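You operate a simulated robot arm through the tools that you are given. There is no shell and no other tool. Be economical: measure what you need, move in short steps, check, and stop when the job is done.

You are at the controls of a simulated two-armed robot. One attempt, no reset.

JOB
Open the lower drawer of the cleaning bench, take the drying pack with the smallest size on its label from the top of the big table and put it in the inside of the lower drawer of the cleaning bench and shut the drawer again. Then press the thickness set key three times. The order counts.

It is judged by the outcome, as a careful person would: the job done as asked, and still so three seconds after it is handed in. It fails if anything else is knocked over, pushed out of place, dropped, spilled or broken.

ROBOT AND FRAMES
Two 7-joint arms with two-finger grippers on one trunk, on a base that drives. Base frame: it is fixed to the floor where the robot stands at the start and does not move with it; the origin is under the middle of the robot, x ahead of it, y to its left, z up. Lengths are in m, angles in degrees, forces in N, time in s.
The left shoulder is at the start at [0.055, 0.175, 1.161], the right one opposite. With the tool pointing down near the work surface each hand reaches from about 0.1 to 0.86 m from the robot's upright axis, wherever it stands, measured 20 degrees to its own side. Places, roughly: drying pack [-2.75, 1, 0.75]; inside of the lower drawer of the cleaning bench [0.5, -0.3, 0.5]; lower drawer of the cleaning bench [0.5, -0.2, 0.5]; thickness set key [-5.1, 6, 0.8]. Payload 2.94 kg a hand.
The TCP of each hand is the grasp point between the finger pads, 0.03 m short of the fingertips. In the tool frame z runs along the fingers and y along their closing line. Largest opening 0.138 m; the body of the gripper starts 0.109 m behind the TCP.
Orientation is told as [roll, pitch, yaw] about the base's x, y, z axes, in that order, counted from this pose: with the fingers straight down and closing along the base's y, the tool's x points along the base's -x, its y along +y and its z along -z.

CONTROLS
- The arms move only by the tool send_rows. It takes "left_rows", "right_rows" or both (then of equal length, played together; a hand with none holds still); each is a list of rows, each an object (a shift or turn left out is 0, a gripper value left out holds the last) with "turn": the turn, a rotation vector about the tool's x, y, z in degrees, a list of three; "linear": the shift along the tool's x, y, z in m, a list of three; "fingers": the finger opening in m, from 0 to 0.138. In form: [{"turn": [rx, ry, rz], "linear": [dx, dy, dz], "fingers": fingers}, ...]. A call has 1 to 20 rows; each row shifts and turns the commanded pose from where the row before left it, along the tool's axes as they then stand. A row lasts 0.2 s, in which the tool goes at most 0.05 m and 8.6 degrees; a call with a longer step from one row to the next is refused whole, and so is a gripper value outside its range. A pose out of reach is approached as far as the arm can. The call stops where the force on the tool passes 40 N (or 10 N more than at its start, if that is more) or the arm is blocked; 0.2 s more then pass. Each finger halts on what it meets, pressing with about 41 N; the grip force reading is that of the motor and also rises with nothing between the fingers. The clock runs only during rows and for 0.2 s after the last one: add rows that do not move to give the fingers time. It gives the time, the measured TCP pose, the force on the tool (base axes), the opening and the grip force at its end, in the units of the frame above (readings bear some noise), with the torque about the TCP (base axes, N m) and any sound that the robot's microphone picked up.
- Cameras (640 x 400 px; columns grow to the right, rows downward): "scene" is now at [0.1144, -0.0249, 1.6168]; the picture's right is [-0.39, -0.92, 0.00], its down [-0.86, 0.37, -0.36] and it looks along [0.33, -0.14, -0.93] (base axes); focal length 274 px, centre (320, 200). "left" rides on the left gripper at [0.071, -0.019, -0.146] in its tool frame; the picture's right is [0.26, 0.97, 0.00], its down [-0.85, 0.23, -0.48] and it looks along [-0.46, 0.12, 0.88] (tool axes); focal length 280 px, centre (320, 200). "right" rides on the right gripper at [0.071, 0.019, -0.146] in its tool frame; the picture's right is [-0.26, 0.97, 0.00], its down [-0.85, -0.23, -0.48] and it looks along [-0.46, -0.12, 0.88] (tool axes); focal length 280 px, centre (320, 200). There is no depth. A picture from a camera that has moved, and an enlarged one, comes with that camera's place and axes in the base frame and with its lens. The place of the scene camera against the robot may be out by one fixed shift of up to 0.012 m in any direction.
- camera(camera): a new picture of that camera. No time passes.
- raise_lower(by): slides the trunk up (or, below 0, down) by that many m; the arms and the scene camera ride with it, the base frame stays. It gives what a move gives, with no picture.
- roll_base(legs): drives the robot by 1 to 6 legs, each [ahead, turn to the left] in m and degrees, along the robot's own axes; the way and the turn of a leg run together, so that a leg with both is an arc; at most 1.5 m and 180 degrees a leg. The arms and the cameras ride along, it lands a little off, and it stops where it bumps. It gives what a move gives.
- aim_head(pan, tilt): turns the head with the scene camera to pan (to the left, within 120 degrees either way) and tilt (down, from -29 to 69), counted from straight ahead of the robot. It gives what a move gives.
- close_up(camera, box): a new picture of the part [left, top, right, bottom] of that camera's present view, enlarged. No time passes.
- close_job(): hands the job in; it is judged then, once.

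Go step by step. Nothing tells you exact positions but the pictures and the camera data: compare them with the known pose of the tool, close in by small moves and look again before you grip or let go. The budget is 165 turns and 118 pictures, counting those below and the enlarged ones. Unless the task says otherwise, let go and move clear before handing in, and close with one line.

The tools are called after "Call:" by a JSON object that holds its "method" and its "body". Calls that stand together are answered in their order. send_rows: Moves the arms, as the interface text tells. Its arguments: {"type":"object","properties":{"left_rows":{"type":"array"},"right_rows":{"type":"array"}},"required":[]} The other tools are called the same way: raise_lower (by) slides the trunk up or down; roll_base (legs) drives the base; aim_head (pan, tilt) turns the head that bears the scene camera; camera (camera) takes a picture; close_up (camera, box) takes an enlarged picture of a part of a camera's view; close_job () hands the job in.

At the start:

```text
t: 0.0
left_position: [0.3693, 0.3522, 0.7894]
left_ee_rot: [0.0, 0.1, 0.0]
left_ft_force: [0.2, -0.1, -0.4]
left_torque: [-0.02, -0.04, -0.04]
left_width: 0.1379
left_grasp_force: 0.1
right_position: [0.428, -0.0482, 0.8818]
right_ee_rot: [0.1, -0.1, 0.0]
right_ft_force: [-0.2, 0.2, -0.1]
right_torque: [0.01, -0.01, -0.02]
right_width: 0.1381
right_grasp_force: 0.0
trunk travel left (down, up): [-0.334, 0.4]
robot x, y, heading: [0.0002, 0.0007, -0.1]
head pan, tilt: [-23.1, 68.8]
```

scene: 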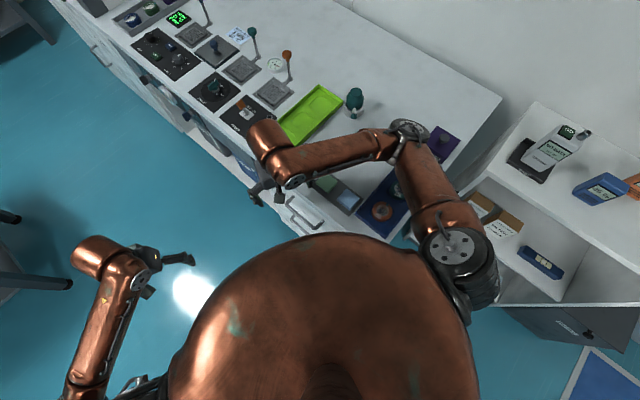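
right: 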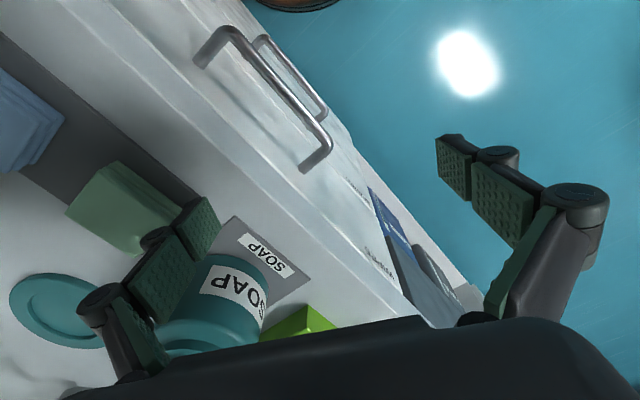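
left: 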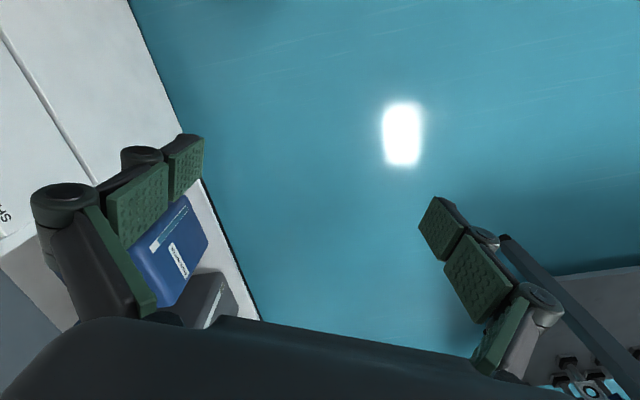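

I see a bench ahead with drawer handles beneath its edge; I'll look around first to identify the cleaning bench and its drawers.

Call:
{"method": "aim_head", "body": {"pan": -10, "tilt": 45}}

Call:
{"method": "camera", "body": {"camera": "scene"}}

Call:
{"method": "close_up", "body": {"camera": "right", "box": [160, 0, 480, 320]}}

```text
t: 0.9
left_position: [0.3693, 0.3525, 0.7891]
left_ee_rot: [-0.1, 0.0, 0.0]
left_ft_force: [-0.9, -0.2, 0.2]
left_torque: [-0.03, 0.03, 0.0]
left_width: 0.138
left_grasp_force: 0.1
right_position: [0.4281, -0.0482, 0.8834]
right_ee_rot: [0.1, 0.0, 0.0]
right_ft_force: [-0.2, -0.5, 0.4]
right_torque: [-0.02, 0.0, 0.01]
right_width: 0.138
right_grasp_force: 0.1
trunk travel left (down, up): [-0.334, 0.4]
robot x, y, heading: [-0.001, 0.0014, -0.0]
head pan, tilt: [-10.0, 45.0]
```

```text
114 pictures are left
camera scene: at [0.1431, -0.017, 1.6455], right [-0.17, -0.98, 0.0], down [-0.7, 0.12, -0.71], along [0.7, -0.12, -0.71], focal length 274 px, centre (320, 200)
```

scene: 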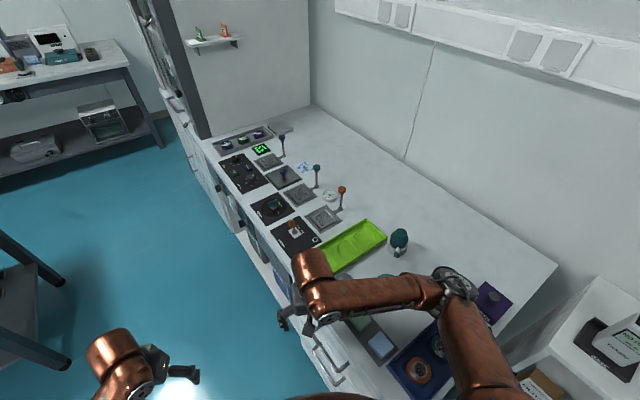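

```text
1.25 times, centred on (320, 160) of right
camera zoom: at [0.3573, -0.0305, 1.0285], right [0.26, 0.97, 0.0], down [0.85, -0.23, 0.48], along [0.46, -0.12, -0.88], focal length 350 px, centre (320, 250)
```

zoom: 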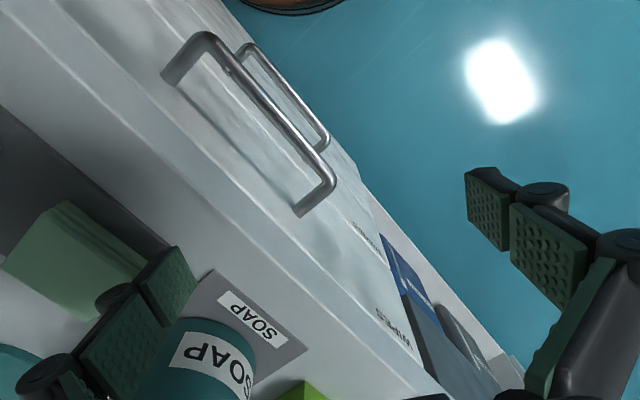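

The bench front seems to run at about 22° to my x axis with the drawers facing left; I look around for obstacles before moving.

Call:
{"method": "aim_head", "body": {"pan": 100, "tilt": 35}}

Call:
{"method": "camera", "body": {"camera": "scene"}}

Call:
{"method": "aim_head", "body": {"pan": -110, "tilt": 40}}

Call:
{"method": "camera", "body": {"camera": "scene"}}

Call:
{"method": "aim_head", "body": {"pan": 40, "tilt": 40}}

Call:
{"method": "camera", "body": {"camera": "scene"}}

```text
t: 2.8
left_position: [0.3678, 0.3525, 0.7894]
left_ee_rot: [-0.1, -0.1, 0.0]
left_ft_force: [-0.3, 0.5, 0.0]
left_torque: [0.0, 0.0, -0.02]
left_width: 0.1382
left_grasp_force: 0.0
right_position: [0.4283, -0.0487, 0.8815]
right_ee_rot: [0.0, 0.0, 0.0]
right_ft_force: [-1.0, 0.3, -0.8]
right_torque: [0.02, -0.01, 0.01]
right_width: 0.1383
right_grasp_force: 0.0
trunk travel left (down, up): [-0.334, 0.4]
robot x, y, heading: [0.0011, -0.0027, 0.1]
head pan, tilt: [100.0, 35.0]
```

```text
112 pictures are left
camera scene: at [0.0478, 0.0839, 1.6604], right [0.98, 0.17, 0.0], down [0.1, -0.57, -0.82], along [-0.14, 0.81, -0.57], focal length 274 px, centre (320, 200)
```

scene: 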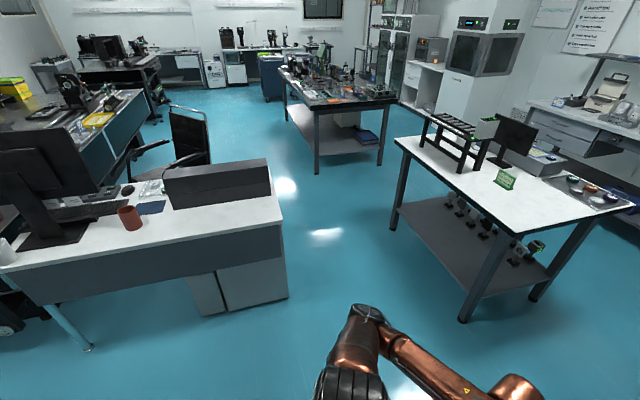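

```text
t: 5.8
left_position: [0.3691, 0.3532, 0.7902]
left_ee_rot: [0.0, 0.1, 0.0]
left_ft_force: [0.9, -0.7, -0.5]
left_torque: [0.01, 0.01, 0.03]
left_width: 0.1381
left_grasp_force: 0.1
right_position: [0.4294, -0.0486, 0.8828]
right_ee_rot: [0.0, 0.1, 0.0]
right_ft_force: [0.4, 0.0, 0.4]
right_torque: [0.02, 0.0, -0.05]
right_width: 0.1377
right_grasp_force: 0.0
trunk travel left (down, up): [-0.334, 0.4]
robot x, y, heading: [0.0021, -0.003, -0.1]
head pan, tilt: [-110.0, 40.0]
```

```text
111 pictures are left
camera scene: at [0.034, -0.0828, 1.6529], right [-0.94, 0.34, 0.0], down [0.22, 0.6, -0.77], along [-0.26, -0.72, -0.64], focal length 274 px, centre (320, 200)
```

scene: 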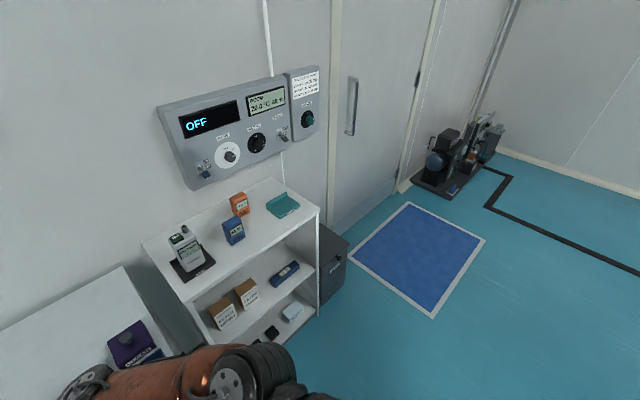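

```text
t: 8.2
left_position: [0.3696, 0.3516, 0.7897]
left_ee_rot: [0.0, 0.0, 0.0]
left_ft_force: [-0.5, 0.1, 0.0]
left_torque: [0.0, 0.02, 0.01]
left_width: 0.138
left_grasp_force: 0.1
right_position: [0.4292, -0.0485, 0.8842]
right_ee_rot: [0.1, -0.1, 0.0]
right_ft_force: [-0.5, 0.1, 0.6]
right_torque: [0.0, -0.03, -0.01]
right_width: 0.1379
right_grasp_force: 0.1
trunk travel left (down, up): [-0.334, 0.4]
robot x, y, heading: [0.0017, 0.0003, -0.1]
head pan, tilt: [40.0, 40.0]
```

```text
110 pictures are left
camera scene: at [0.1282, 0.0517, 1.6529], right [0.64, -0.77, 0.0], down [-0.49, -0.41, -0.77], along [0.59, 0.49, -0.64], focal length 274 px, centre (320, 200)
```

scene: 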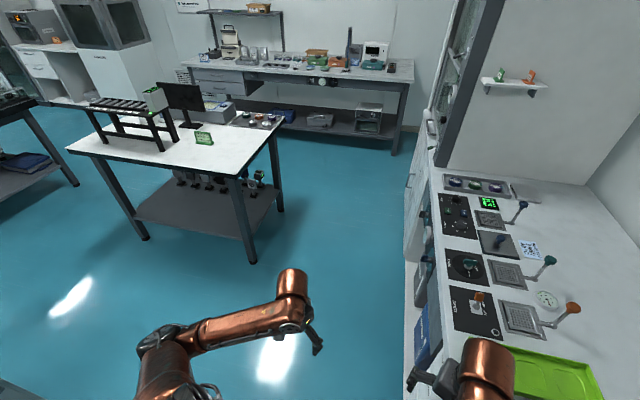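

Floor around the front of the bench is free. I'll raise the trunk, and drive round to face the drawers squarely.

Call:
{"method": "raise_lower", "body": {"by": 0.25}}

Call:
{"method": "roll_base", "body": {"legs": [[0, 79], [0.66, 0], [0, -147]]}}

Call:
{"method": "aim_head", "body": {"pan": 0, "tilt": 50}}

Call:
{"method": "camera", "body": {"camera": "scene"}}

```text
t: 10.7
left_position: [0.3689, 0.3525, 1.0385]
left_ee_rot: [0.0, 0.1, 0.0]
left_ft_force: [-0.7, 0.5, -1.2]
left_torque: [0.05, 0.0, 0.01]
left_width: 0.138
left_grasp_force: 0.0
right_position: [0.4291, -0.0494, 1.1334]
right_ee_rot: [0.1, -0.1, -0.1]
right_ft_force: [0.3, -0.2, 0.2]
right_torque: [0.0, -0.02, 0.02]
right_width: 0.1381
right_grasp_force: 0.0
trunk travel left (down, up): [-0.584, 0.15]
robot x, y, heading: [0.0014, -0.0001, -0.0]
head pan, tilt: [40.0, 40.0]
```

```text
t: 23.8
left_position: [0.5925, 0.4413, 1.0388]
left_ee_rot: [0.1, 0.0, -67.8]
left_ft_force: [0.3, 0.4, 0.2]
left_torque: [-0.03, -0.01, -0.01]
left_width: 0.1382
left_grasp_force: 0.0
right_position: [0.2449, 0.2327, 1.1323]
right_ee_rot: [-0.1, -0.1, -67.7]
right_ft_force: [-0.5, 0.5, -0.5]
right_torque: [0.0, 0.0, 0.0]
right_width: 0.1379
right_grasp_force: 0.1
trunk travel left (down, up): [-0.584, 0.15]
robot x, y, heading: [0.1281, 0.6523, -67.5]
head pan, tilt: [40.0, 40.0]
```

```text
t: 24.9
left_position: [0.5932, 0.4421, 1.0395]
left_ee_rot: [-0.1, 0.0, -67.8]
left_ft_force: [0.0, 0.0, -0.2]
left_torque: [0.0, 0.01, 0.03]
left_width: 0.138
left_grasp_force: 0.0
right_position: [0.2448, 0.2348, 1.1337]
right_ee_rot: [0.0, 0.1, -67.7]
right_ft_force: [0.8, -0.3, 0.3]
right_torque: [-0.01, 0.01, -0.02]
right_width: 0.1379
right_grasp_force: 0.2
trunk travel left (down, up): [-0.584, 0.15]
robot x, y, heading: [0.1258, 0.6488, -67.8]
head pan, tilt: [0.0, 50.0]
```

```text
109 pictures are left
camera scene: at [0.1578, 0.5894, 1.889], right [-0.93, -0.38, 0.0], down [-0.29, 0.71, -0.64], along [0.24, -0.59, -0.77], focal length 274 px, centre (320, 200)
```

scene: 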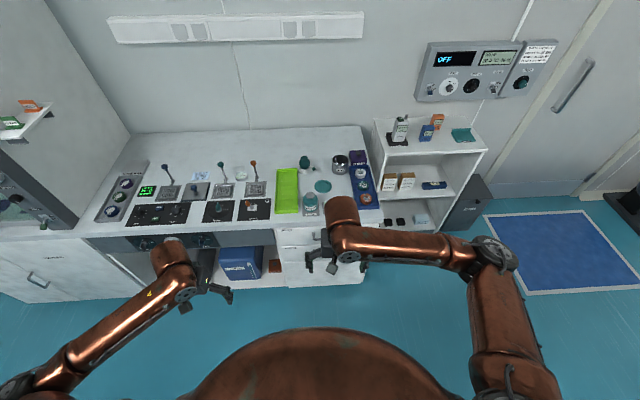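

Aligned with the bench. Now I lower the trunk and shift the right hand aside to see the drawer fronts.

Call:
{"method": "raise_lower", "body": {"by": -0.4}}

Call:
{"method": "send_rows", "body": {"right_rows": [{"linear": [0, -0.05, 0]}, {"linear": [0, -0.05, 0]}, {"linear": [0, -0.05, 0]}, {"linear": [0, -0.05, 0]}, {"linear": [0, -0.05, 0]}]}}

Call:
{"method": "camera", "body": {"camera": "scene"}}

Call:
{"method": "close_up", "body": {"camera": "scene", "box": [240, 160, 440, 285]}}

```text
t: 28.7
left_position: [0.5919, 0.4459, 0.5991]
left_ee_rot: [-0.1, 7.7, -67.8]
left_ft_force: [-0.1, -0.7, -0.7]
left_torque: [0.0, 0.0, 0.0]
left_width: 0.1382
left_grasp_force: 0.1
right_position: [0.2447, 0.2347, 0.7331]
right_ee_rot: [0.0, 0.0, -67.8]
right_ft_force: [0.8, 0.5, 0.2]
right_torque: [-0.01, -0.01, -0.02]
right_width: 0.1381
right_grasp_force: 0.1
trunk travel left (down, up): [-0.184, 0.55]
robot x, y, heading: [0.1269, 0.6509, -67.8]
head pan, tilt: [0.0, 50.0]
```

```text
t: 29.9
left_position: [0.5912, 0.4467, 0.5988]
left_ee_rot: [0.0, 7.5, -67.7]
left_ft_force: [0.1, -0.1, 0.1]
left_torque: [0.0, -0.05, -0.04]
left_width: 0.1379
left_grasp_force: 0.1
right_position: [0.0421, 0.1121, 0.7336]
right_ee_rot: [0.0, 0.0, -67.7]
right_ft_force: [-1.0, 0.0, 0.0]
right_torque: [0.02, 0.0, 0.03]
right_width: 0.1382
right_grasp_force: 0.0
right hand out of reach, approached as far as the arm can: row 1, 2, 3, 4
trunk travel left (down, up): [-0.184, 0.55]
robot x, y, heading: [0.1279, 0.6485, -67.5]
head pan, tilt: [0.0, 50.0]
```

```text
108 pictures are left
camera scene: at [0.224, 0.4228, 1.482], right [-0.93, -0.38, 0.0], down [-0.29, 0.71, -0.64], along [0.24, -0.59, -0.77], focal length 274 px, centre (320, 200)
```

scene: 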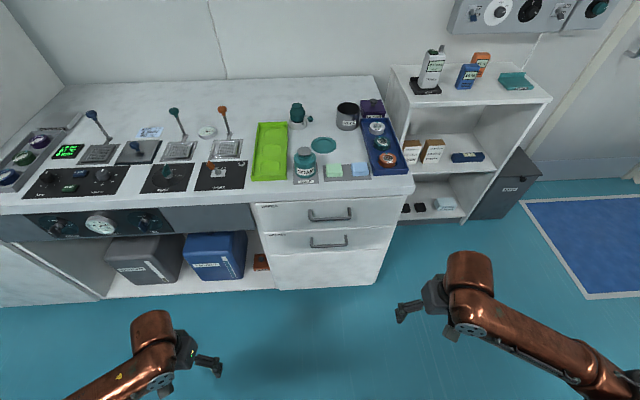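

```text
3.20 times, centred on (340, 222) of scene
camera zoom: at [0.224, 0.4228, 1.482], right [-0.93, -0.38, 0.0], down [-0.29, 0.71, -0.64], along [0.24, -0.59, -0.77], focal length 878 px, centre (256, 128)
```

zoom: 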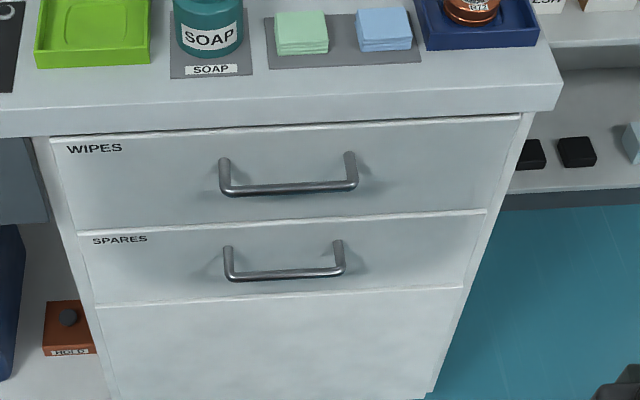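

The lower drawer is "SPARES"; its handle bar is at about (0.386, -0.065, 0.60), running along the bench. I'll turn the right tool to point forward at it.

Call:
{"method": "send_rows", "body": {"right_rows": [{"linear": [-0.03, 0.03, 0]}, {"linear": [-0.03, 0.03, 0]}, {"linear": [-0.03, 0.03, 0]}, {"turn": [0, -8.2, 0]}, {"turn": [0, -8.2, 0]}, {"turn": [0, -8.2, 0]}, {"turn": [0, -8.2, 0]}, {"turn": [0, -8.2, 0]}, {"turn": [0, -8.2, 0]}, {"turn": [0, -8.2, 0]}, {"turn": [0, -8.2, 0]}, {"turn": [0, -8.2, 0]}, {"turn": [0, -8.2, 0]}, {"turn": [0, -8, 0]}]}}

Call:
{"method": "camera", "body": {"camera": "scene"}}

```text
t: 32.9
left_position: [0.5913, 0.4461, 0.5996]
left_ee_rot: [0.0, 7.7, -67.7]
left_ft_force: [0.4, 0.4, -0.1]
left_torque: [0.01, 0.0, 0.01]
left_width: 0.138
left_grasp_force: 0.1
right_position: [0.1609, 0.0638, 0.7327]
right_ee_rot: [-81.8, -89.7, 14.1]
right_ft_force: [0.8, -0.1, 0.1]
right_torque: [-0.01, 0.01, 0.01]
right_width: 0.1381
right_grasp_force: 0.0
trunk travel left (down, up): [-0.184, 0.55]
robot x, y, heading: [0.1281, 0.649, -67.6]
head pan, tilt: [0.0, 50.0]
```

```text
106 pictures are left
camera scene: at [0.2266, 0.4229, 1.4817], right [-0.93, -0.38, 0.0], down [-0.29, 0.71, -0.64], along [0.24, -0.59, -0.77], focal length 274 px, centre (320, 200)
```

scene: 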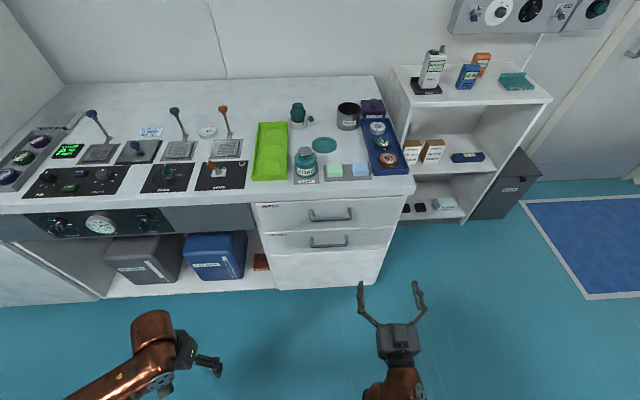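

Tool points forward. I shift it in front of the lower handle and roll it so the fingers close vertically.

Call:
{"method": "send_rows", "body": {"right_rows": [{"linear": [0.033, 0.035, 0]}, {"linear": [0.033, 0.035, 0]}, {"linear": [0.033, 0.035, 0]}, {"linear": [0.033, 0.035, 0]}, {"turn": [0, 0, 8.2]}, {"turn": [0, 0, 8.2]}, {"turn": [0, 0, 8.2]}, {"turn": [0, 0, 8.2]}, {"turn": [0, 0, 8.2]}, {"turn": [0, 0, 8.2]}, {"turn": [0, 0, 8.2]}, {"turn": [0, 0, 8.2]}, {"turn": [0, 0, 8.2]}, {"turn": [0, 0, 8.2]}, {"turn": [0, 0, 8]}]}}

Call:
{"method": "camera", "body": {"camera": "scene"}}

Call:
{"method": "camera", "body": {"camera": "right"}}

```text
t: 33.4
left_position: [0.591, 0.4463, 0.5994]
left_ee_rot: [0.0, 7.6, -67.9]
left_ft_force: [0.1, 0.0, -0.4]
left_torque: [0.01, -0.03, 0.0]
left_width: 0.1379
left_grasp_force: 0.0
right_position: [0.1804, 0.0883, 0.6649]
right_ee_rot: [-83.0, -76.7, 23.0]
right_ft_force: [0.2, 0.1, -0.7]
right_torque: [0.05, 0.01, -0.05]
right_width: 0.138
right_grasp_force: 0.0
right hand out of reach, approached as far as the arm can: row 2
trunk travel left (down, up): [-0.184, 0.55]
robot x, y, heading: [0.1287, 0.6489, -67.7]
head pan, tilt: [0.0, 50.0]
stopped in row 2 (right hand): the arm was blocked; the commanded pose is now the measured one
```

```text
105 pictures are left
camera scene: at [0.2258, 0.4228, 1.4817], right [-0.93, -0.38, 0.0], down [-0.29, 0.71, -0.64], along [0.24, -0.59, -0.77], focal length 274 px, centre (320, 200)
```

scene: 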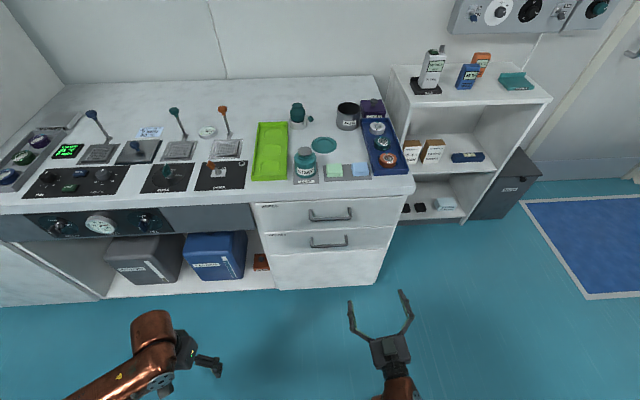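

```text
104 pictures are left
camera right: at [0.1074, 0.2158, 0.5963], right [0.87, 0.5, 0.03], down [-0.25, 0.38, 0.89], along [0.43, -0.78, 0.45], focal length 280 px, centre (320, 200)
```

right: 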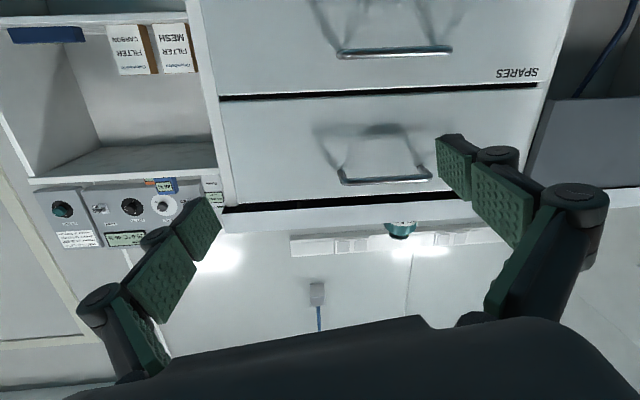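

The arm got cramped near the leaning torso. I back off a little for room and retry.

Call:
{"method": "roll_base", "body": {"legs": [[-0.13, 0]]}}

Call:
{"method": "send_rows", "body": {"right_rows": [{"linear": [0, 0, 0.04]}, {"linear": [0, 0, 0.04]}, {"linear": [0, 0, 0.04]}, {"linear": [0, 0, 0.04]}]}}

```text
t: 34.7
left_position: [0.5398, 0.5695, 0.5993]
left_ee_rot: [-0.1, 7.5, -67.7]
left_ft_force: [-0.2, -1.1, -0.1]
left_torque: [0.01, 0.01, 0.02]
left_width: 0.1377
left_grasp_force: 0.1
right_position: [0.1292, 0.2088, 0.6657]
right_ee_rot: [-83.0, -76.6, 23.1]
right_ft_force: [-0.1, -0.5, -0.7]
right_torque: [0.03, 0.03, -0.01]
right_width: 0.1379
right_grasp_force: 0.1
trunk travel left (down, up): [-0.184, 0.55]
robot x, y, heading: [0.0766, 0.7718, -67.4]
head pan, tilt: [0.0, 50.0]
```

```text
t: 35.7
left_position: [0.5404, 0.5693, 0.6001]
left_ee_rot: [-0.1, 7.6, -67.7]
left_ft_force: [0.0, 0.1, -0.2]
left_torque: [0.01, -0.02, 0.03]
left_width: 0.1381
left_grasp_force: 0.1
right_position: [0.2098, 0.0708, 0.661]
right_ee_rot: [-82.8, -76.7, 22.9]
right_ft_force: [-0.3, 0.3, 0.8]
right_torque: [-0.02, 0.03, 0.01]
right_width: 0.1379
right_grasp_force: 0.0
trunk travel left (down, up): [-0.184, 0.55]
robot x, y, heading: [0.0747, 0.7725, -67.9]
head pan, tilt: [0.0, 50.0]
```

Free again. Rolling the tool by the shorter way so the fingers close vertically.

Call:
{"method": "send_rows", "body": {"right_rows": [{"turn": [0, 0, -8.55]}, {"turn": [0, 0, -8.55]}, {"turn": [0, 0, -8.55]}, {"turn": [0, 0, -8.55]}, {"turn": [0, 0, -8.55]}, {"turn": [0, 0, -8.55]}, {"turn": [0, 0, -8.55]}, {"turn": [0, 0, -8.55]}, {"turn": [0, 0, -8.5]}, {"turn": [0, 7.5, 0]}]}}

Call:
{"method": "camera", "body": {"camera": "right"}}

Call:
{"method": "camera", "body": {"camera": "scene"}}

```text
t: 38.0
left_position: [0.5411, 0.5688, 0.5983]
left_ee_rot: [-0.2, 7.6, -67.9]
left_ft_force: [1.2, 0.0, -0.1]
left_torque: [0.01, 0.04, 0.0]
left_width: 0.138
left_grasp_force: 0.1
right_position: [0.153, 0.0507, 0.6462]
right_ee_rot: [-88.3, 12.8, 24.0]
right_ft_force: [0.6, 0.1, 0.2]
right_torque: [0.05, 0.03, -0.05]
right_width: 0.1379
right_grasp_force: 0.1
trunk travel left (down, up): [-0.184, 0.55]
robot x, y, heading: [0.0782, 0.7711, -68.0]
head pan, tilt: [0.0, 50.0]
stopped in row 10 (right hand): the arm was blocked; the commanded pose is now the measured one
```

```text
103 pictures are left
camera right: at [0.0263, 0.1535, 0.6469], right [0.03, 0.04, -1.0], down [0.62, 0.79, 0.05], along [0.79, -0.62, -0.01], focal length 280 px, centre (320, 200)
```

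right: 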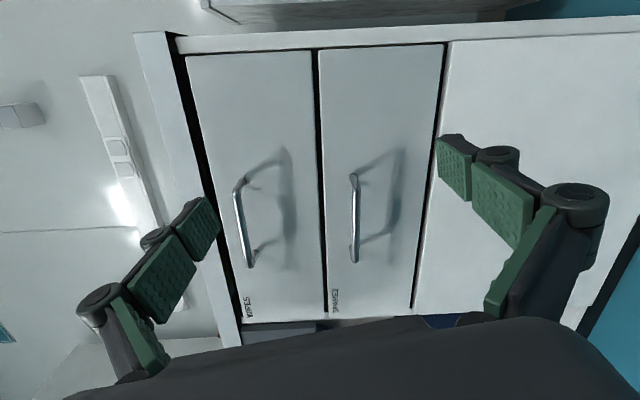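

```text
102 pictures are left
camera scene: at [0.177, 0.5462, 1.4818], right [-0.93, -0.38, 0.0], down [-0.29, 0.71, -0.64], along [0.24, -0.6, -0.77], focal length 274 px, centre (320, 200)
```

scene: 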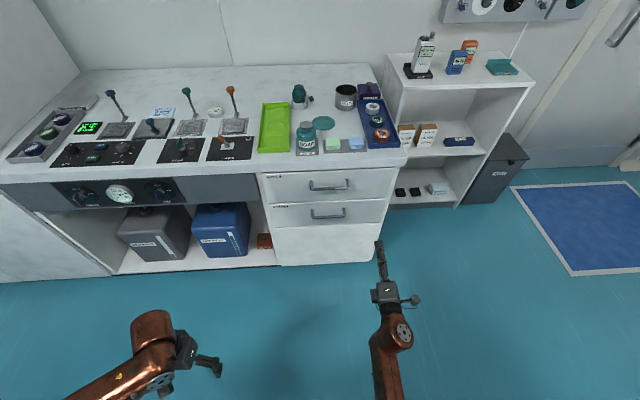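

Fingers now close nearly vertically and point at the bench. I correct the small roll and slide left towards the handle centre.

Call:
{"method": "send_rows", "body": {"right_rows": [{"turn": [0, 0, 6.3]}, {"turn": [0, 0, 6.3]}, {"linear": [-0.035, 0.01, 0.0]}, {"linear": [-0.035, 0.01, 0.0]}, {"linear": [-0.035, 0.01, 0.0]}, {"linear": [-0.035, 0.01, 0.0]}, {"linear": [-0.03, 0.006, 0.0]}]}}

Call:
{"method": "camera", "body": {"camera": "right"}}

```text
t: 39.0
left_position: [0.5419, 0.5681, 0.6]
left_ee_rot: [0.0, 7.7, -67.9]
left_ft_force: [1.1, 0.9, -0.7]
left_torque: [-0.01, -0.01, 0.01]
left_width: 0.1377
left_grasp_force: 0.1
right_position: [0.1281, 0.0442, 0.6173]
right_ee_rot: [-87.5, 13.2, 25.0]
right_ft_force: [-0.1, 0.3, 1.1]
right_torque: [0.01, 0.01, -0.03]
right_width: 0.1378
right_grasp_force: 0.0
right hand out of reach, approached as far as the arm can: row 4
trunk travel left (down, up): [-0.184, 0.55]
robot x, y, heading: [0.0775, 0.7709, -67.7]
head pan, tilt: [0.0, 50.0]
stopped in row 4 (right hand): the arm was blocked; the commanded pose is now the measured one
```

```text
101 pictures are left
camera right: at [0.0002, 0.1455, 0.6202], right [0.02, 0.05, -1.0], down [0.6, 0.8, 0.05], along [0.8, -0.6, -0.02], focal length 280 px, centre (320, 200)
```

right: 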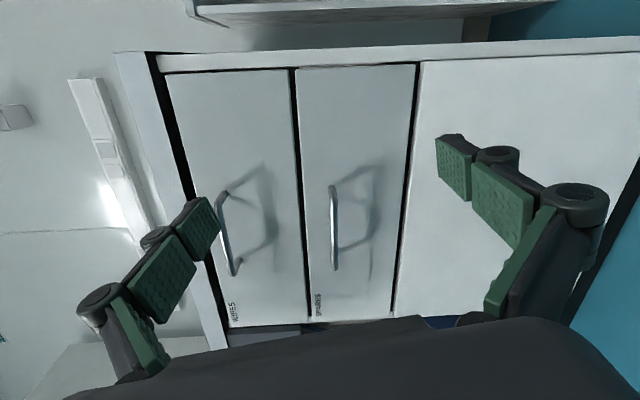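

The right arm only reaches this pose off to my right side, so I shift the base about 0.2 m to my left by a reverse-and-forward manoeuvre.

Call:
{"method": "roll_base", "body": {"legs": [[0, -35], [-0.35, 0], [0, 35]]}}

Call:
{"method": "camera", "body": {"camera": "right"}}

Call:
{"method": "camera", "body": {"camera": "scene"}}

```text
t: 44.2
left_position: [0.5876, 0.7529, 0.6068]
left_ee_rot: [-1.3, -1.5, -80.7]
left_ft_force: [-19.1, 8.8, -24.7]
left_torque: [-1.1, -2.0, 0.07]
left_width: 0.1348
left_grasp_force: 0.1
right_position: [0.0433, 0.3766, 0.6241]
right_ee_rot: [-88.4, 14.5, 12.4]
right_ft_force: [1.3, -3.0, -5.1]
right_torque: [-0.59, -0.14, -0.1]
right_width: 0.1378
right_grasp_force: 0.1
trunk travel left (down, up): [-0.184, 0.55]
robot x, y, heading: [0.1582, 1.1128, -81.3]
head pan, tilt: [0.0, 50.0]
stopped in leg 3: the robot was blocked; the commanded pose is now the measured one
```

```text
100 pictures are left
camera right: at [-0.0588, 0.5032, 0.6272], right [0.01, 0.03, -1.0], down [0.76, 0.65, 0.02], along [0.65, -0.76, -0.02], focal length 280 px, centre (320, 200)
```

right: 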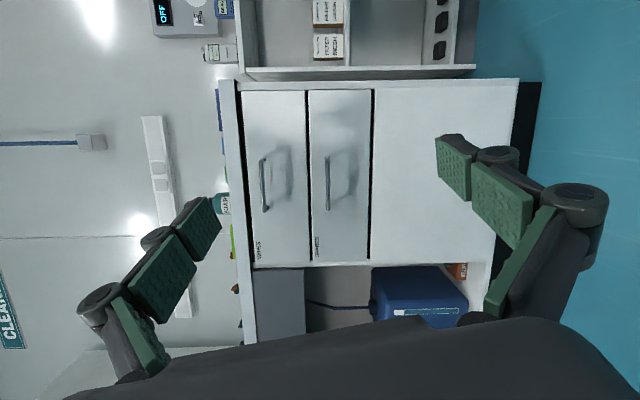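

```text
99 pictures are left
camera scene: at [0.2138, 0.7919, 1.4732], right [-0.99, -0.15, 0.0], down [-0.12, 0.79, -0.6], along [0.09, -0.59, -0.8], focal length 274 px, centre (320, 200)
```

scene: 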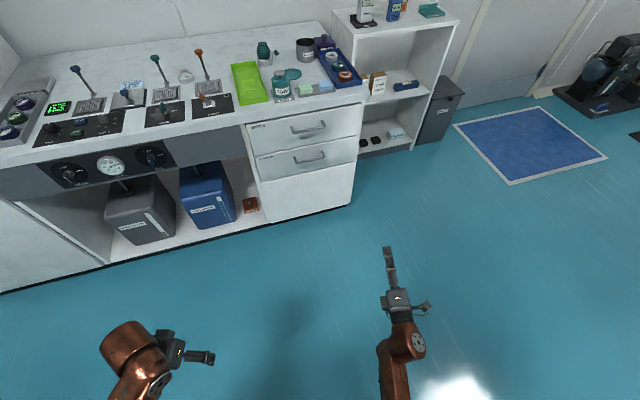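

Something touches my left arm. I turn back slightly and look to the left.

Call:
{"method": "roll_base", "body": {"legs": [[0, -8]]}}

Call:
{"method": "aim_head", "body": {"pan": 75, "tilt": 55}}

Call:
{"method": "camera", "body": {"camera": "scene"}}

```text
t: 44.9
left_position: [0.6295, 0.8251, 0.6163]
left_ee_rot: [1.7, -4.8, -74.1]
left_ft_force: [-1.8, -1.2, 0.4]
left_torque: [0.15, -0.09, 0.01]
left_width: 0.1381
left_grasp_force: 0.1
right_position: [0.0173, 0.46, 0.6966]
right_ee_rot: [-96.0, 18.5, 11.1]
right_ft_force: [0.9, 0.3, -4.5]
right_torque: [-0.46, -0.12, -0.08]
right_width: 0.1378
right_grasp_force: 0.0
trunk travel left (down, up): [-0.184, 0.55]
robot x, y, heading: [0.16, 1.1148, -81.4]
head pan, tilt: [0.0, 50.0]
stopped in leg 1: the robot was blocked; the commanded pose is now the measured one
```

```text
t: 46.4
left_position: [0.6253, 0.8158, 0.6177]
left_ee_rot: [1.8, -4.9, -75.0]
left_ft_force: [0.8, -0.4, 0.2]
left_torque: [-0.01, -0.02, 0.0]
left_width: 0.1378
left_grasp_force: 0.1
right_position: [0.0194, 0.4466, 0.6968]
right_ee_rot: [-96.1, 18.0, 10.7]
right_ft_force: [-0.6, -0.1, 0.8]
right_torque: [-0.02, -0.01, -0.03]
right_width: 0.1381
right_grasp_force: 0.1
trunk travel left (down, up): [-0.184, 0.55]
robot x, y, heading: [0.1581, 1.1146, -81.3]
head pan, tilt: [75.0, 55.0]
```

```text
98 pictures are left
camera scene: at [0.2635, 0.939, 1.4752], right [-0.11, -0.99, 0.0], down [-0.81, 0.09, -0.57], along [0.57, -0.06, -0.82], focal length 274 px, centre (320, 200)
```

scene: 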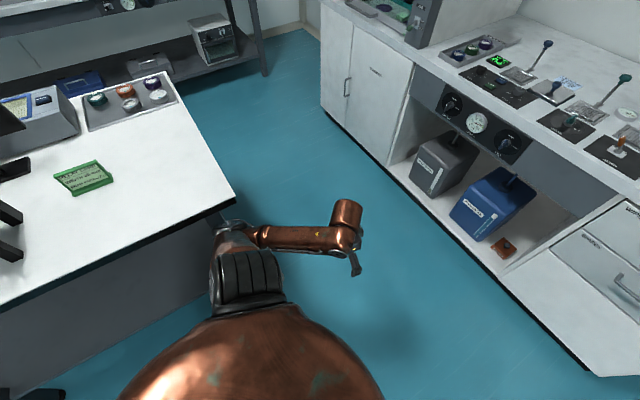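

My left elbow sits next to the white table's corner. Driving forward takes it clear.

Call:
{"method": "roll_base", "body": {"legs": [[0.15, 0]]}}

Call:
{"method": "camera", "body": {"camera": "scene"}}

```text
t: 47.7
left_position: [0.6485, 0.6678, 0.6167]
left_ee_rot: [1.7, -4.9, -75.0]
left_ft_force: [-1.0, 0.3, 0.1]
left_torque: [-0.03, 0.01, 0.0]
left_width: 0.1378
left_grasp_force: 0.0
right_position: [0.042, 0.2966, 0.6952]
right_ee_rot: [-96.0, 17.9, 10.8]
right_ft_force: [-0.6, -0.3, 0.1]
right_torque: [-0.01, 0.01, 0.01]
right_width: 0.1383
right_grasp_force: 0.0
trunk travel left (down, up): [-0.184, 0.55]
robot x, y, heading: [0.1826, 0.9623, -81.5]
head pan, tilt: [75.0, 55.0]
```

```text
97 pictures are left
camera scene: at [0.2862, 0.7893, 1.4751], right [-0.11, -0.99, 0.0], down [-0.81, 0.09, -0.57], along [0.57, -0.06, -0.82], focal length 274 px, centre (320, 200)
```

scene: 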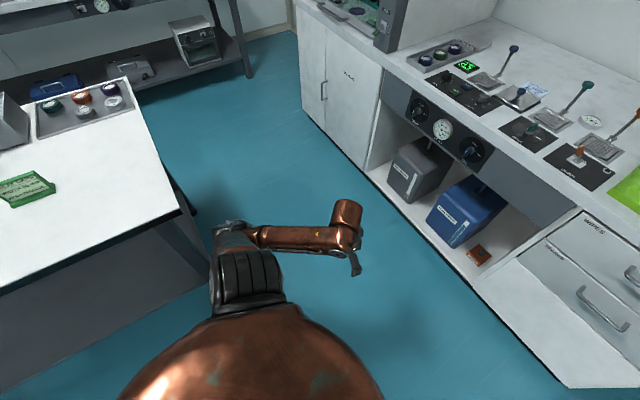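

Clear, and the table looks unmoved. From here the handle is already about 0.2 m right of my centre line, so I turn to face the drawers and tuck the left hand inwards a little.

Call:
{"method": "roll_base", "body": {"legs": [[0, 13.7]]}}

Call:
{"method": "camera", "body": {"camera": "scene"}}

Call:
{"method": "camera", "body": {"camera": "right"}}

```text
t: 49.0
left_position: [0.707, 0.7856, 0.6158]
left_ee_rot: [1.7, -4.9, -61.2]
left_ft_force: [-0.9, -3.8, 16.6]
left_torque: [0.38, -0.19, 0.0]
left_width: 0.1374
left_grasp_force: 0.0
right_position: [0.2043, 0.2841, 0.6944]
right_ee_rot: [-95.8, 18.1, 24.5]
right_ft_force: [1.0, 0.2, -1.4]
right_torque: [-0.14, -0.09, -0.13]
right_width: 0.138
right_grasp_force: 0.0
trunk travel left (down, up): [-0.184, 0.55]
robot x, y, heading: [0.185, 0.9672, -67.7]
head pan, tilt: [75.0, 55.0]
```

```text
96 pictures are left
camera scene: at [0.3249, 0.8177, 1.4749], right [0.13, -0.99, 0.0], down [-0.81, -0.1, -0.57], along [0.57, 0.07, -0.82], focal length 274 px, centre (320, 200)
```

scene: 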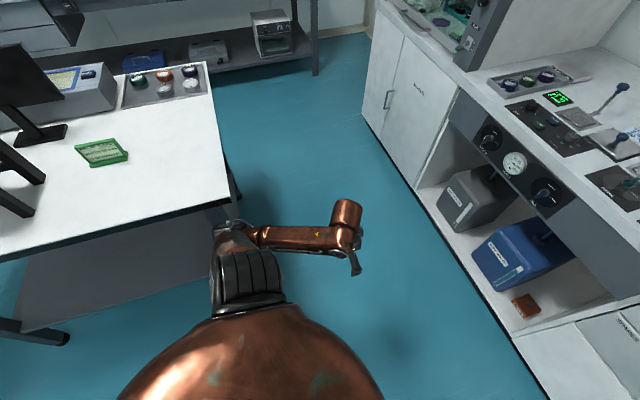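

```text
95 pictures are left
camera right: at [0.0736, 0.3801, 0.6849], right [0.0, -0.11, -0.99], down [0.58, 0.81, -0.09], along [0.82, -0.58, 0.06], focal length 280 px, centre (320, 200)
```

right: 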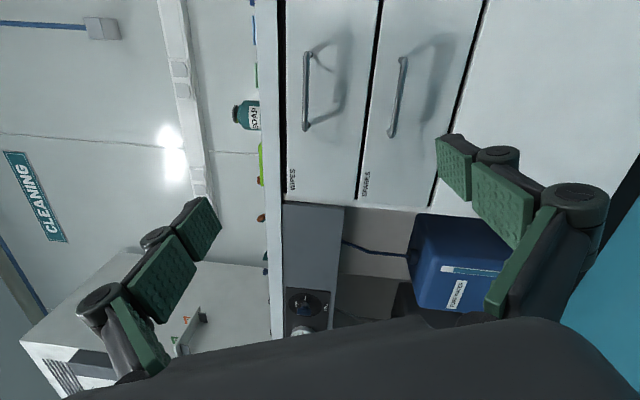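

The left elbow is at the table corner again; I move forward a bit for clearance and recheck.

Call:
{"method": "roll_base", "body": {"legs": [[0.12, 0]]}}

Call:
{"method": "camera", "body": {"camera": "scene"}}

```text
t: 50.2
left_position: [0.7522, 0.6727, 0.6162]
left_ee_rot: [1.8, -4.9, -61.2]
left_ft_force: [0.7, 0.0, 0.0]
left_torque: [0.01, 0.0, -0.01]
left_width: 0.1381
left_grasp_force: 0.1
right_position: [0.2512, 0.17, 0.6948]
right_ee_rot: [-95.9, 18.1, 24.4]
right_ft_force: [0.2, 0.8, -0.1]
right_torque: [-0.02, 0.01, -0.01]
right_width: 0.138
right_grasp_force: 0.0
trunk travel left (down, up): [-0.184, 0.55]
robot x, y, heading: [0.2304, 0.8506, -67.5]
head pan, tilt: [75.0, 55.0]
```

```text
94 pictures are left
camera scene: at [0.3702, 0.7046, 1.4751], right [0.13, -0.99, 0.0], down [-0.81, -0.1, -0.57], along [0.57, 0.07, -0.82], focal length 274 px, centre (320, 200)
```

scene: 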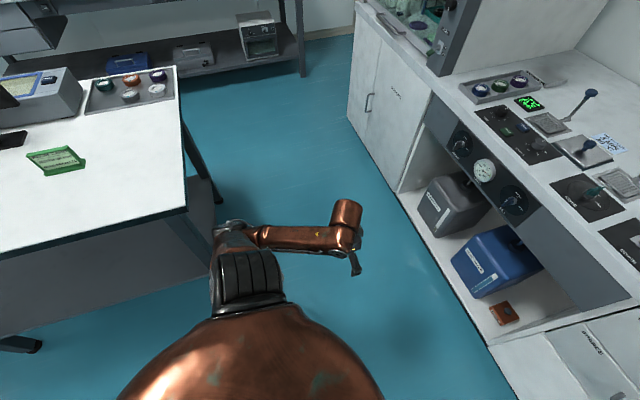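

Clear of the table. Now I correct the right tool's roll (about 18°) and check whether the arm follows here.

Call:
{"method": "send_rows", "body": {"right_rows": [{"linear": [0, 0.02, 0.02]}, {"linear": [0, 0.02, 0.02]}, {"turn": [0, 0, 6]}, {"turn": [0, 0, 6]}, {"turn": [0, 0, 6]}]}}

Call:
{"method": "camera", "body": {"camera": "right"}}

```text
t: 51.4
left_position: [0.7519, 0.6729, 0.6171]
left_ee_rot: [1.9, -4.9, -61.2]
left_ft_force: [0.0, 0.0, 0.6]
left_torque: [0.0, -0.04, 0.0]
left_width: 0.1382
left_grasp_force: 0.0
right_position: [0.2595, 0.1265, 0.6614]
right_ee_rot: [-95.7, -0.1, 26.3]
right_ft_force: [-0.8, 0.5, -1.0]
right_torque: [0.01, 0.0, -0.02]
right_width: 0.1382
right_grasp_force: 0.0
trunk travel left (down, up): [-0.184, 0.55]
robot x, y, heading: [0.2292, 0.8529, -68.0]
head pan, tilt: [75.0, 55.0]
```

```text
93 pictures are left
camera right: at [0.1316, 0.2223, 0.6283], right [0.28, 0.03, -0.96], down [0.54, 0.82, 0.18], along [0.79, -0.57, 0.21], focal length 280 px, centre (320, 200)
```

right: 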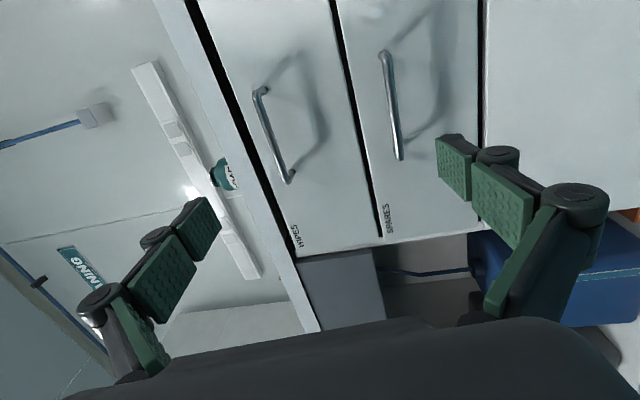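

The closing line is now vertical. I straighten the last few degrees and move to 0.1 m in front of the lower handle.

Call:
{"method": "send_rows", "body": {"right_rows": [{"turn": [-5.7, 0, 0], "linear": [-0.015, 0.02, 0.03]}, {"turn": [0, 4.3, 0], "linear": [-0.015, 0.02, 0.03]}, {"linear": [-0.016, 0.02, 0.03]}, {"linear": [0, 0, 0.03]}]}}

Call:
{"method": "camera", "body": {"camera": "right"}}

Call:
{"method": "aim_head", "body": {"pan": 0, "tilt": 55}}

Call:
{"method": "camera", "body": {"camera": "scene"}}

```text
t: 52.6
left_position: [0.7521, 0.6728, 0.6169]
left_ee_rot: [1.7, -4.9, -61.2]
left_ft_force: [-0.9, 0.4, 0.4]
left_torque: [-0.02, -0.01, -0.04]
left_width: 0.138
left_grasp_force: 0.1
right_position: [0.3079, 0.0106, 0.6098]
right_ee_rot: [-90.8, 5.3, 21.0]
right_ft_force: [-0.1, -0.4, -0.7]
right_torque: [0.01, -0.01, 0.03]
right_width: 0.138
right_grasp_force: 0.0
trunk travel left (down, up): [-0.184, 0.55]
robot x, y, heading: [0.2295, 0.852, -67.6]
head pan, tilt: [75.0, 55.0]
stopped in row 4 (right hand): the arm was blocked; the commanded pose is now the measured one
```

```text
92 pictures are left
camera right: at [0.1871, 0.1203, 0.5957], right [0.17, 0.05, -0.98], down [0.64, 0.76, 0.15], along [0.75, -0.65, 0.09], focal length 280 px, centre (320, 200)
```

right: 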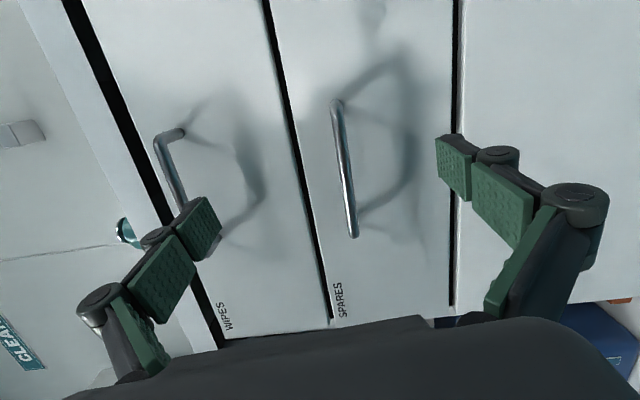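

```text
t: 54.1
left_position: [0.7523, 0.6732, 0.6162]
left_ee_rot: [1.7, -4.9, -61.1]
left_ft_force: [-0.2, 0.2, 0.3]
left_torque: [-0.06, -0.02, 0.01]
left_width: 0.1378
left_grasp_force: 0.0
right_position: [0.3088, 0.0123, 0.6109]
right_ee_rot: [-90.7, 5.3, 21.1]
right_ft_force: [0.1, 0.0, -0.4]
right_torque: [-0.01, 0.01, 0.0]
right_width: 0.1381
right_grasp_force: 0.0
trunk travel left (down, up): [-0.184, 0.55]
robot x, y, heading: [0.2309, 0.851, -67.6]
head pan, tilt: [0.0, 55.0]
```

```text
91 pictures are left
camera scene: at [0.3261, 0.629, 1.4752], right [-0.92, -0.38, 0.0], down [-0.31, 0.76, -0.57], along [0.22, -0.53, -0.82], focal length 274 px, centre (320, 200)
```

scene: 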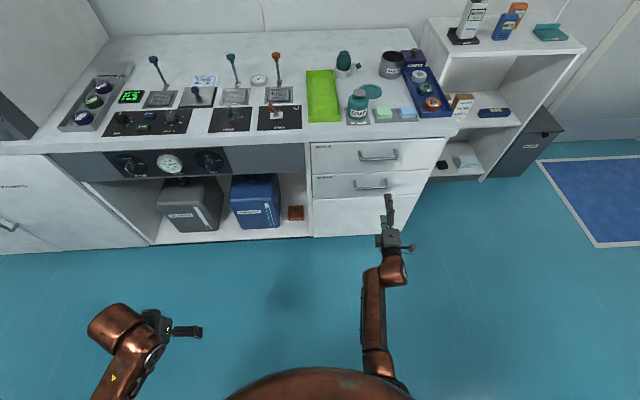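

The hand is 0.1 m in front of the lower bar, about 2 cm too high. I lower it slightly and close in by driving the base.

Call:
{"method": "send_rows", "body": {"right_rows": [{"linear": [0, 0.017, 0]}]}}

Call:
{"method": "roll_base", "body": {"legs": [[0.06, 0]]}}

Call:
{"method": "camera", "body": {"camera": "right"}}

```text
t: 54.5
left_position: [0.7518, 0.673, 0.617]
left_ee_rot: [1.7, -4.9, -61.1]
left_ft_force: [0.0, 0.0, 0.4]
left_torque: [-0.05, 0.02, -0.03]
left_width: 0.1378
left_grasp_force: 0.0
right_position: [0.304, 0.0114, 0.5913]
right_ee_rot: [-90.6, 5.6, 21.0]
right_ft_force: [0.3, 0.6, 0.2]
right_torque: [0.04, 0.01, 0.03]
right_width: 0.1378
right_grasp_force: 0.1
trunk travel left (down, up): [-0.184, 0.55]
robot x, y, heading: [0.2271, 0.8516, -67.9]
head pan, tilt: [0.0, 55.0]
```

```text
t: 55.5
left_position: [0.7753, 0.6172, 0.6162]
left_ee_rot: [1.7, -4.8, -61.1]
left_ft_force: [0.0, -0.2, 0.1]
left_torque: [0.02, 0.0, -0.03]
left_width: 0.138
left_grasp_force: 0.0
right_position: [0.3279, -0.0452, 0.5926]
right_ee_rot: [-90.7, 5.4, 20.8]
right_ft_force: [-0.2, 0.5, -0.5]
right_torque: [0.02, 0.0, 0.02]
right_width: 0.138
right_grasp_force: 0.0
trunk travel left (down, up): [-0.184, 0.55]
robot x, y, heading: [0.25, 0.7975, -67.7]
head pan, tilt: [0.0, 55.0]
```

```text
90 pictures are left
camera right: at [0.2071, 0.0633, 0.5782], right [0.16, 0.05, -0.99], down [0.64, 0.76, 0.14], along [0.75, -0.65, 0.09], focal length 280 px, centre (320, 200)
```

right: 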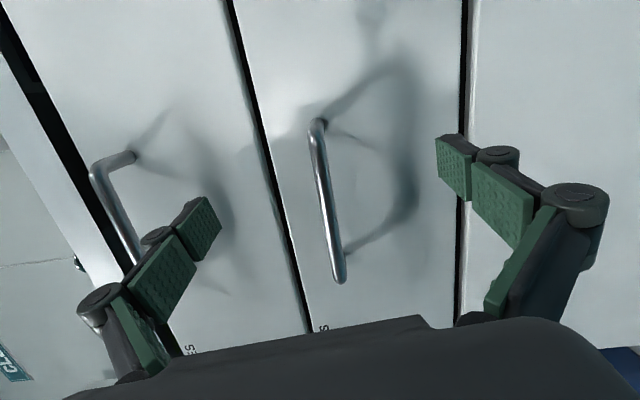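

The bar is centred between the fingers, about 4 cm ahead of the grasp point. I drive 3 cm more and close.

Call:
{"method": "roll_base", "body": {"legs": [[0.03, 0]]}}

Call:
{"method": "send_rows", "body": {"right_rows": [{"fingers": 0.0}, {"fingers": 0.0}, {"fingers": 0.0}, {"fingers": 0.0}, {"fingers": 0.0}, {"fingers": 0.0}, {"fingers": 0.0}, {"fingers": 0.0}, {"fingers": 0.0}, {"fingers": 0.0}]}}

Call:
{"method": "camera", "body": {"camera": "right"}}

```text
t: 56.3
left_position: [0.7868, 0.588, 0.6166]
left_ee_rot: [1.7, -4.7, -61.1]
left_ft_force: [0.4, 0.4, -0.1]
left_torque: [0.05, 0.0, -0.01]
left_width: 0.1379
left_grasp_force: 0.1
right_position: [0.3383, -0.0741, 0.5934]
right_ee_rot: [-90.8, 5.6, 20.9]
right_ft_force: [-0.7, 0.6, -0.8]
right_torque: [-0.03, 0.0, 0.02]
right_width: 0.1379
right_grasp_force: 0.1
trunk travel left (down, up): [-0.184, 0.55]
robot x, y, heading: [0.2638, 0.7644, -67.8]
head pan, tilt: [0.0, 55.0]
```

```text
t: 58.5
left_position: [0.7868, 0.5883, 0.6171]
left_ee_rot: [1.8, -4.9, -61.2]
left_ft_force: [0.0, -0.5, 0.4]
left_torque: [0.05, -0.01, 0.01]
left_width: 0.1381
left_grasp_force: 0.0
right_position: [0.3379, -0.0755, 0.5927]
right_ee_rot: [-90.9, 5.6, 20.9]
right_ft_force: [0.5, -0.3, -3.2]
right_torque: [0.51, -0.93, -0.04]
right_width: 0.0129
right_grasp_force: 39.0
trunk travel left (down, up): [-0.184, 0.55]
robot x, y, heading: [0.2619, 0.7677, -67.6]
head pan, tilt: [0.0, 55.0]
```

```text
89 pictures are left
camera right: at [0.2173, 0.0347, 0.5784], right [0.16, 0.05, -0.99], down [0.64, 0.76, 0.14], along [0.75, -0.65, 0.09], focal length 280 px, centre (320, 200)
```

right: 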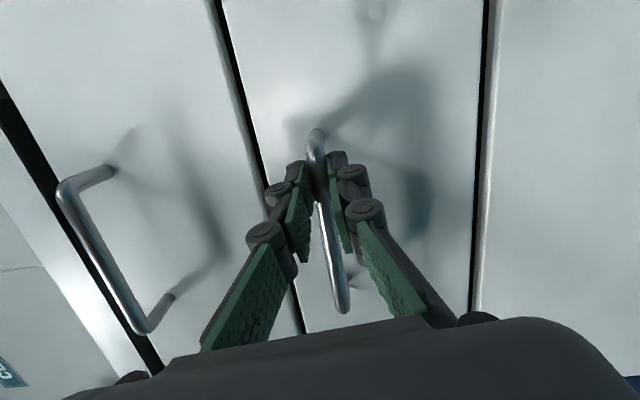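

The bar is gripped. I pull the drawer open with the arm first.

Call:
{"method": "send_rows", "body": {"right_rows": [{"linear": [0, 0, -0.02]}, {"linear": [0, 0, -0.02]}, {"linear": [0, 0, -0.02]}, {"linear": [0, 0, -0.02]}, {"linear": [0, 0, -0.02]}, {"linear": [0, 0, -0.02]}]}}

Call:
{"method": "camera", "body": {"camera": "scene"}}

```text
t: 58.9
left_position: [0.7911, 0.6069, 0.6019]
left_ee_rot: [4.3, -1.0, -59.1]
left_ft_force: [0.4, 1.6, -5.0]
left_torque: [-0.17, 0.04, 0.01]
left_width: 0.1379
left_grasp_force: 0.1
right_position: [0.3341, -0.0671, 0.593]
right_ee_rot: [-90.4, 6.1, 21.1]
right_ft_force: [12.9, 4.3, -13.8]
right_torque: [0.73, -0.78, -0.9]
right_width: 0.0134
right_grasp_force: 39.3
trunk travel left (down, up): [-0.184, 0.55]
robot x, y, heading: [0.2599, 0.765, -67.5]
head pan, tilt: [0.0, 55.0]
stopped in row 2 (right hand): the force on the tool passed its limit at 54 N (the readings are from after the stop); the commanded pose is now the measured one
```

```text
88 pictures are left
camera scene: at [0.3603, 0.5445, 1.4752], right [-0.92, -0.38, 0.0], down [-0.31, 0.76, -0.57], along [0.22, -0.53, -0.82], focal length 274 px, centre (320, 200)
```

scene: 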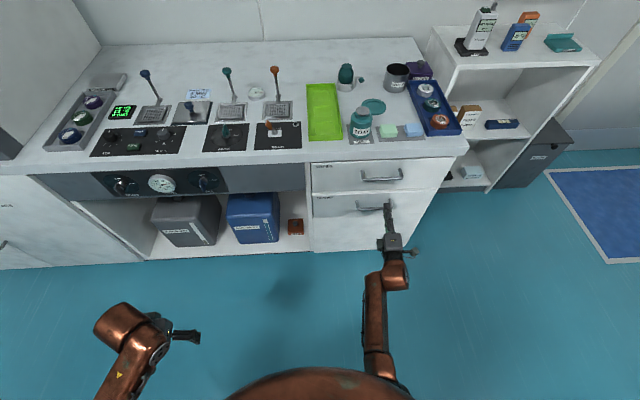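

The pull stalled at the force limit after 9 mm; I retry in finer steps.

Call:
{"method": "send_rows", "body": {"right_rows": [{"linear": [0, 0, -0.006]}, {"linear": [0, 0, -0.006]}, {"linear": [0, 0, -0.008]}, {"linear": [0, 0, -0.01]}, {"linear": [0, 0, -0.01]}, {"linear": [0, 0, -0.01]}]}}

Call:
{"method": "camera", "body": {"camera": "right"}}

```text
t: 59.4
left_position: [0.7922, 0.6081, 0.6002]
left_ee_rot: [4.3, -0.8, -59.0]
left_ft_force: [-0.4, 0.8, 0.3]
left_torque: [-0.01, 0.0, 0.01]
left_width: 0.138
left_grasp_force: 0.0
right_position: [0.3334, -0.065, 0.5936]
right_ee_rot: [-90.3, 6.1, 21.2]
right_ft_force: [9.1, 4.0, -13.8]
right_torque: [0.73, -0.9, 0.03]
right_width: 0.0134
right_grasp_force: 40.0
trunk travel left (down, up): [-0.184, 0.55]
robot x, y, heading: [0.2612, 0.7631, -67.2]
head pan, tilt: [0.0, 55.0]
stopped in row 2 (right hand): the force on the tool passed its limit at 42 N (the readings are from after the stop); the commanded pose is now the measured one
```

```text
87 pictures are left
camera right: at [0.2116, 0.0437, 0.5809], right [0.15, 0.05, -0.99], down [0.64, 0.76, 0.14], along [0.76, -0.65, 0.08], focal length 280 px, centre (320, 200)
```

right: 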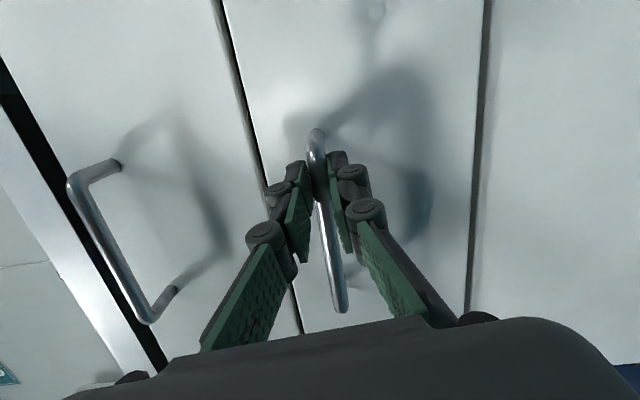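

The drawer did budge about a centimetre. I pull with the base instead, which has no such low stop.

Call:
{"method": "roll_base", "body": {"legs": [[-0.05, 0]]}}

Call:
{"method": "camera", "body": {"camera": "right"}}

```text
t: 60.5
left_position: [0.7716, 0.6587, 0.6012]
left_ee_rot: [4.2, -1.2, -58.9]
left_ft_force: [1.0, 0.1, -0.6]
left_torque: [0.0, -0.03, -0.03]
left_width: 0.1381
left_grasp_force: 0.0
right_position: [0.3089, -0.0165, 0.5931]
right_ee_rot: [-90.0, 6.6, 21.1]
right_ft_force: [2.1, -0.4, 1.9]
right_torque: [0.47, -1.04, 0.05]
right_width: 0.0135
right_grasp_force: 39.8
trunk travel left (down, up): [-0.184, 0.55]
robot x, y, heading: [0.2462, 0.8131, -67.3]
head pan, tilt: [0.0, 55.0]
stopped in leg 1: the force on the tool passed its limit at 44 N (the readings are from after the stop); the commanded pose is now the measured one
```

```text
86 pictures are left
camera right: at [0.1882, 0.0925, 0.5817], right [0.14, 0.05, -0.99], down [0.64, 0.76, 0.13], along [0.76, -0.65, 0.07], focal length 280 px, centre (320, 200)
```

right: 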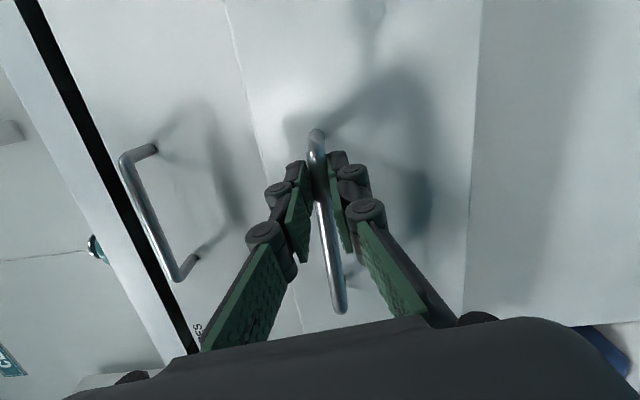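

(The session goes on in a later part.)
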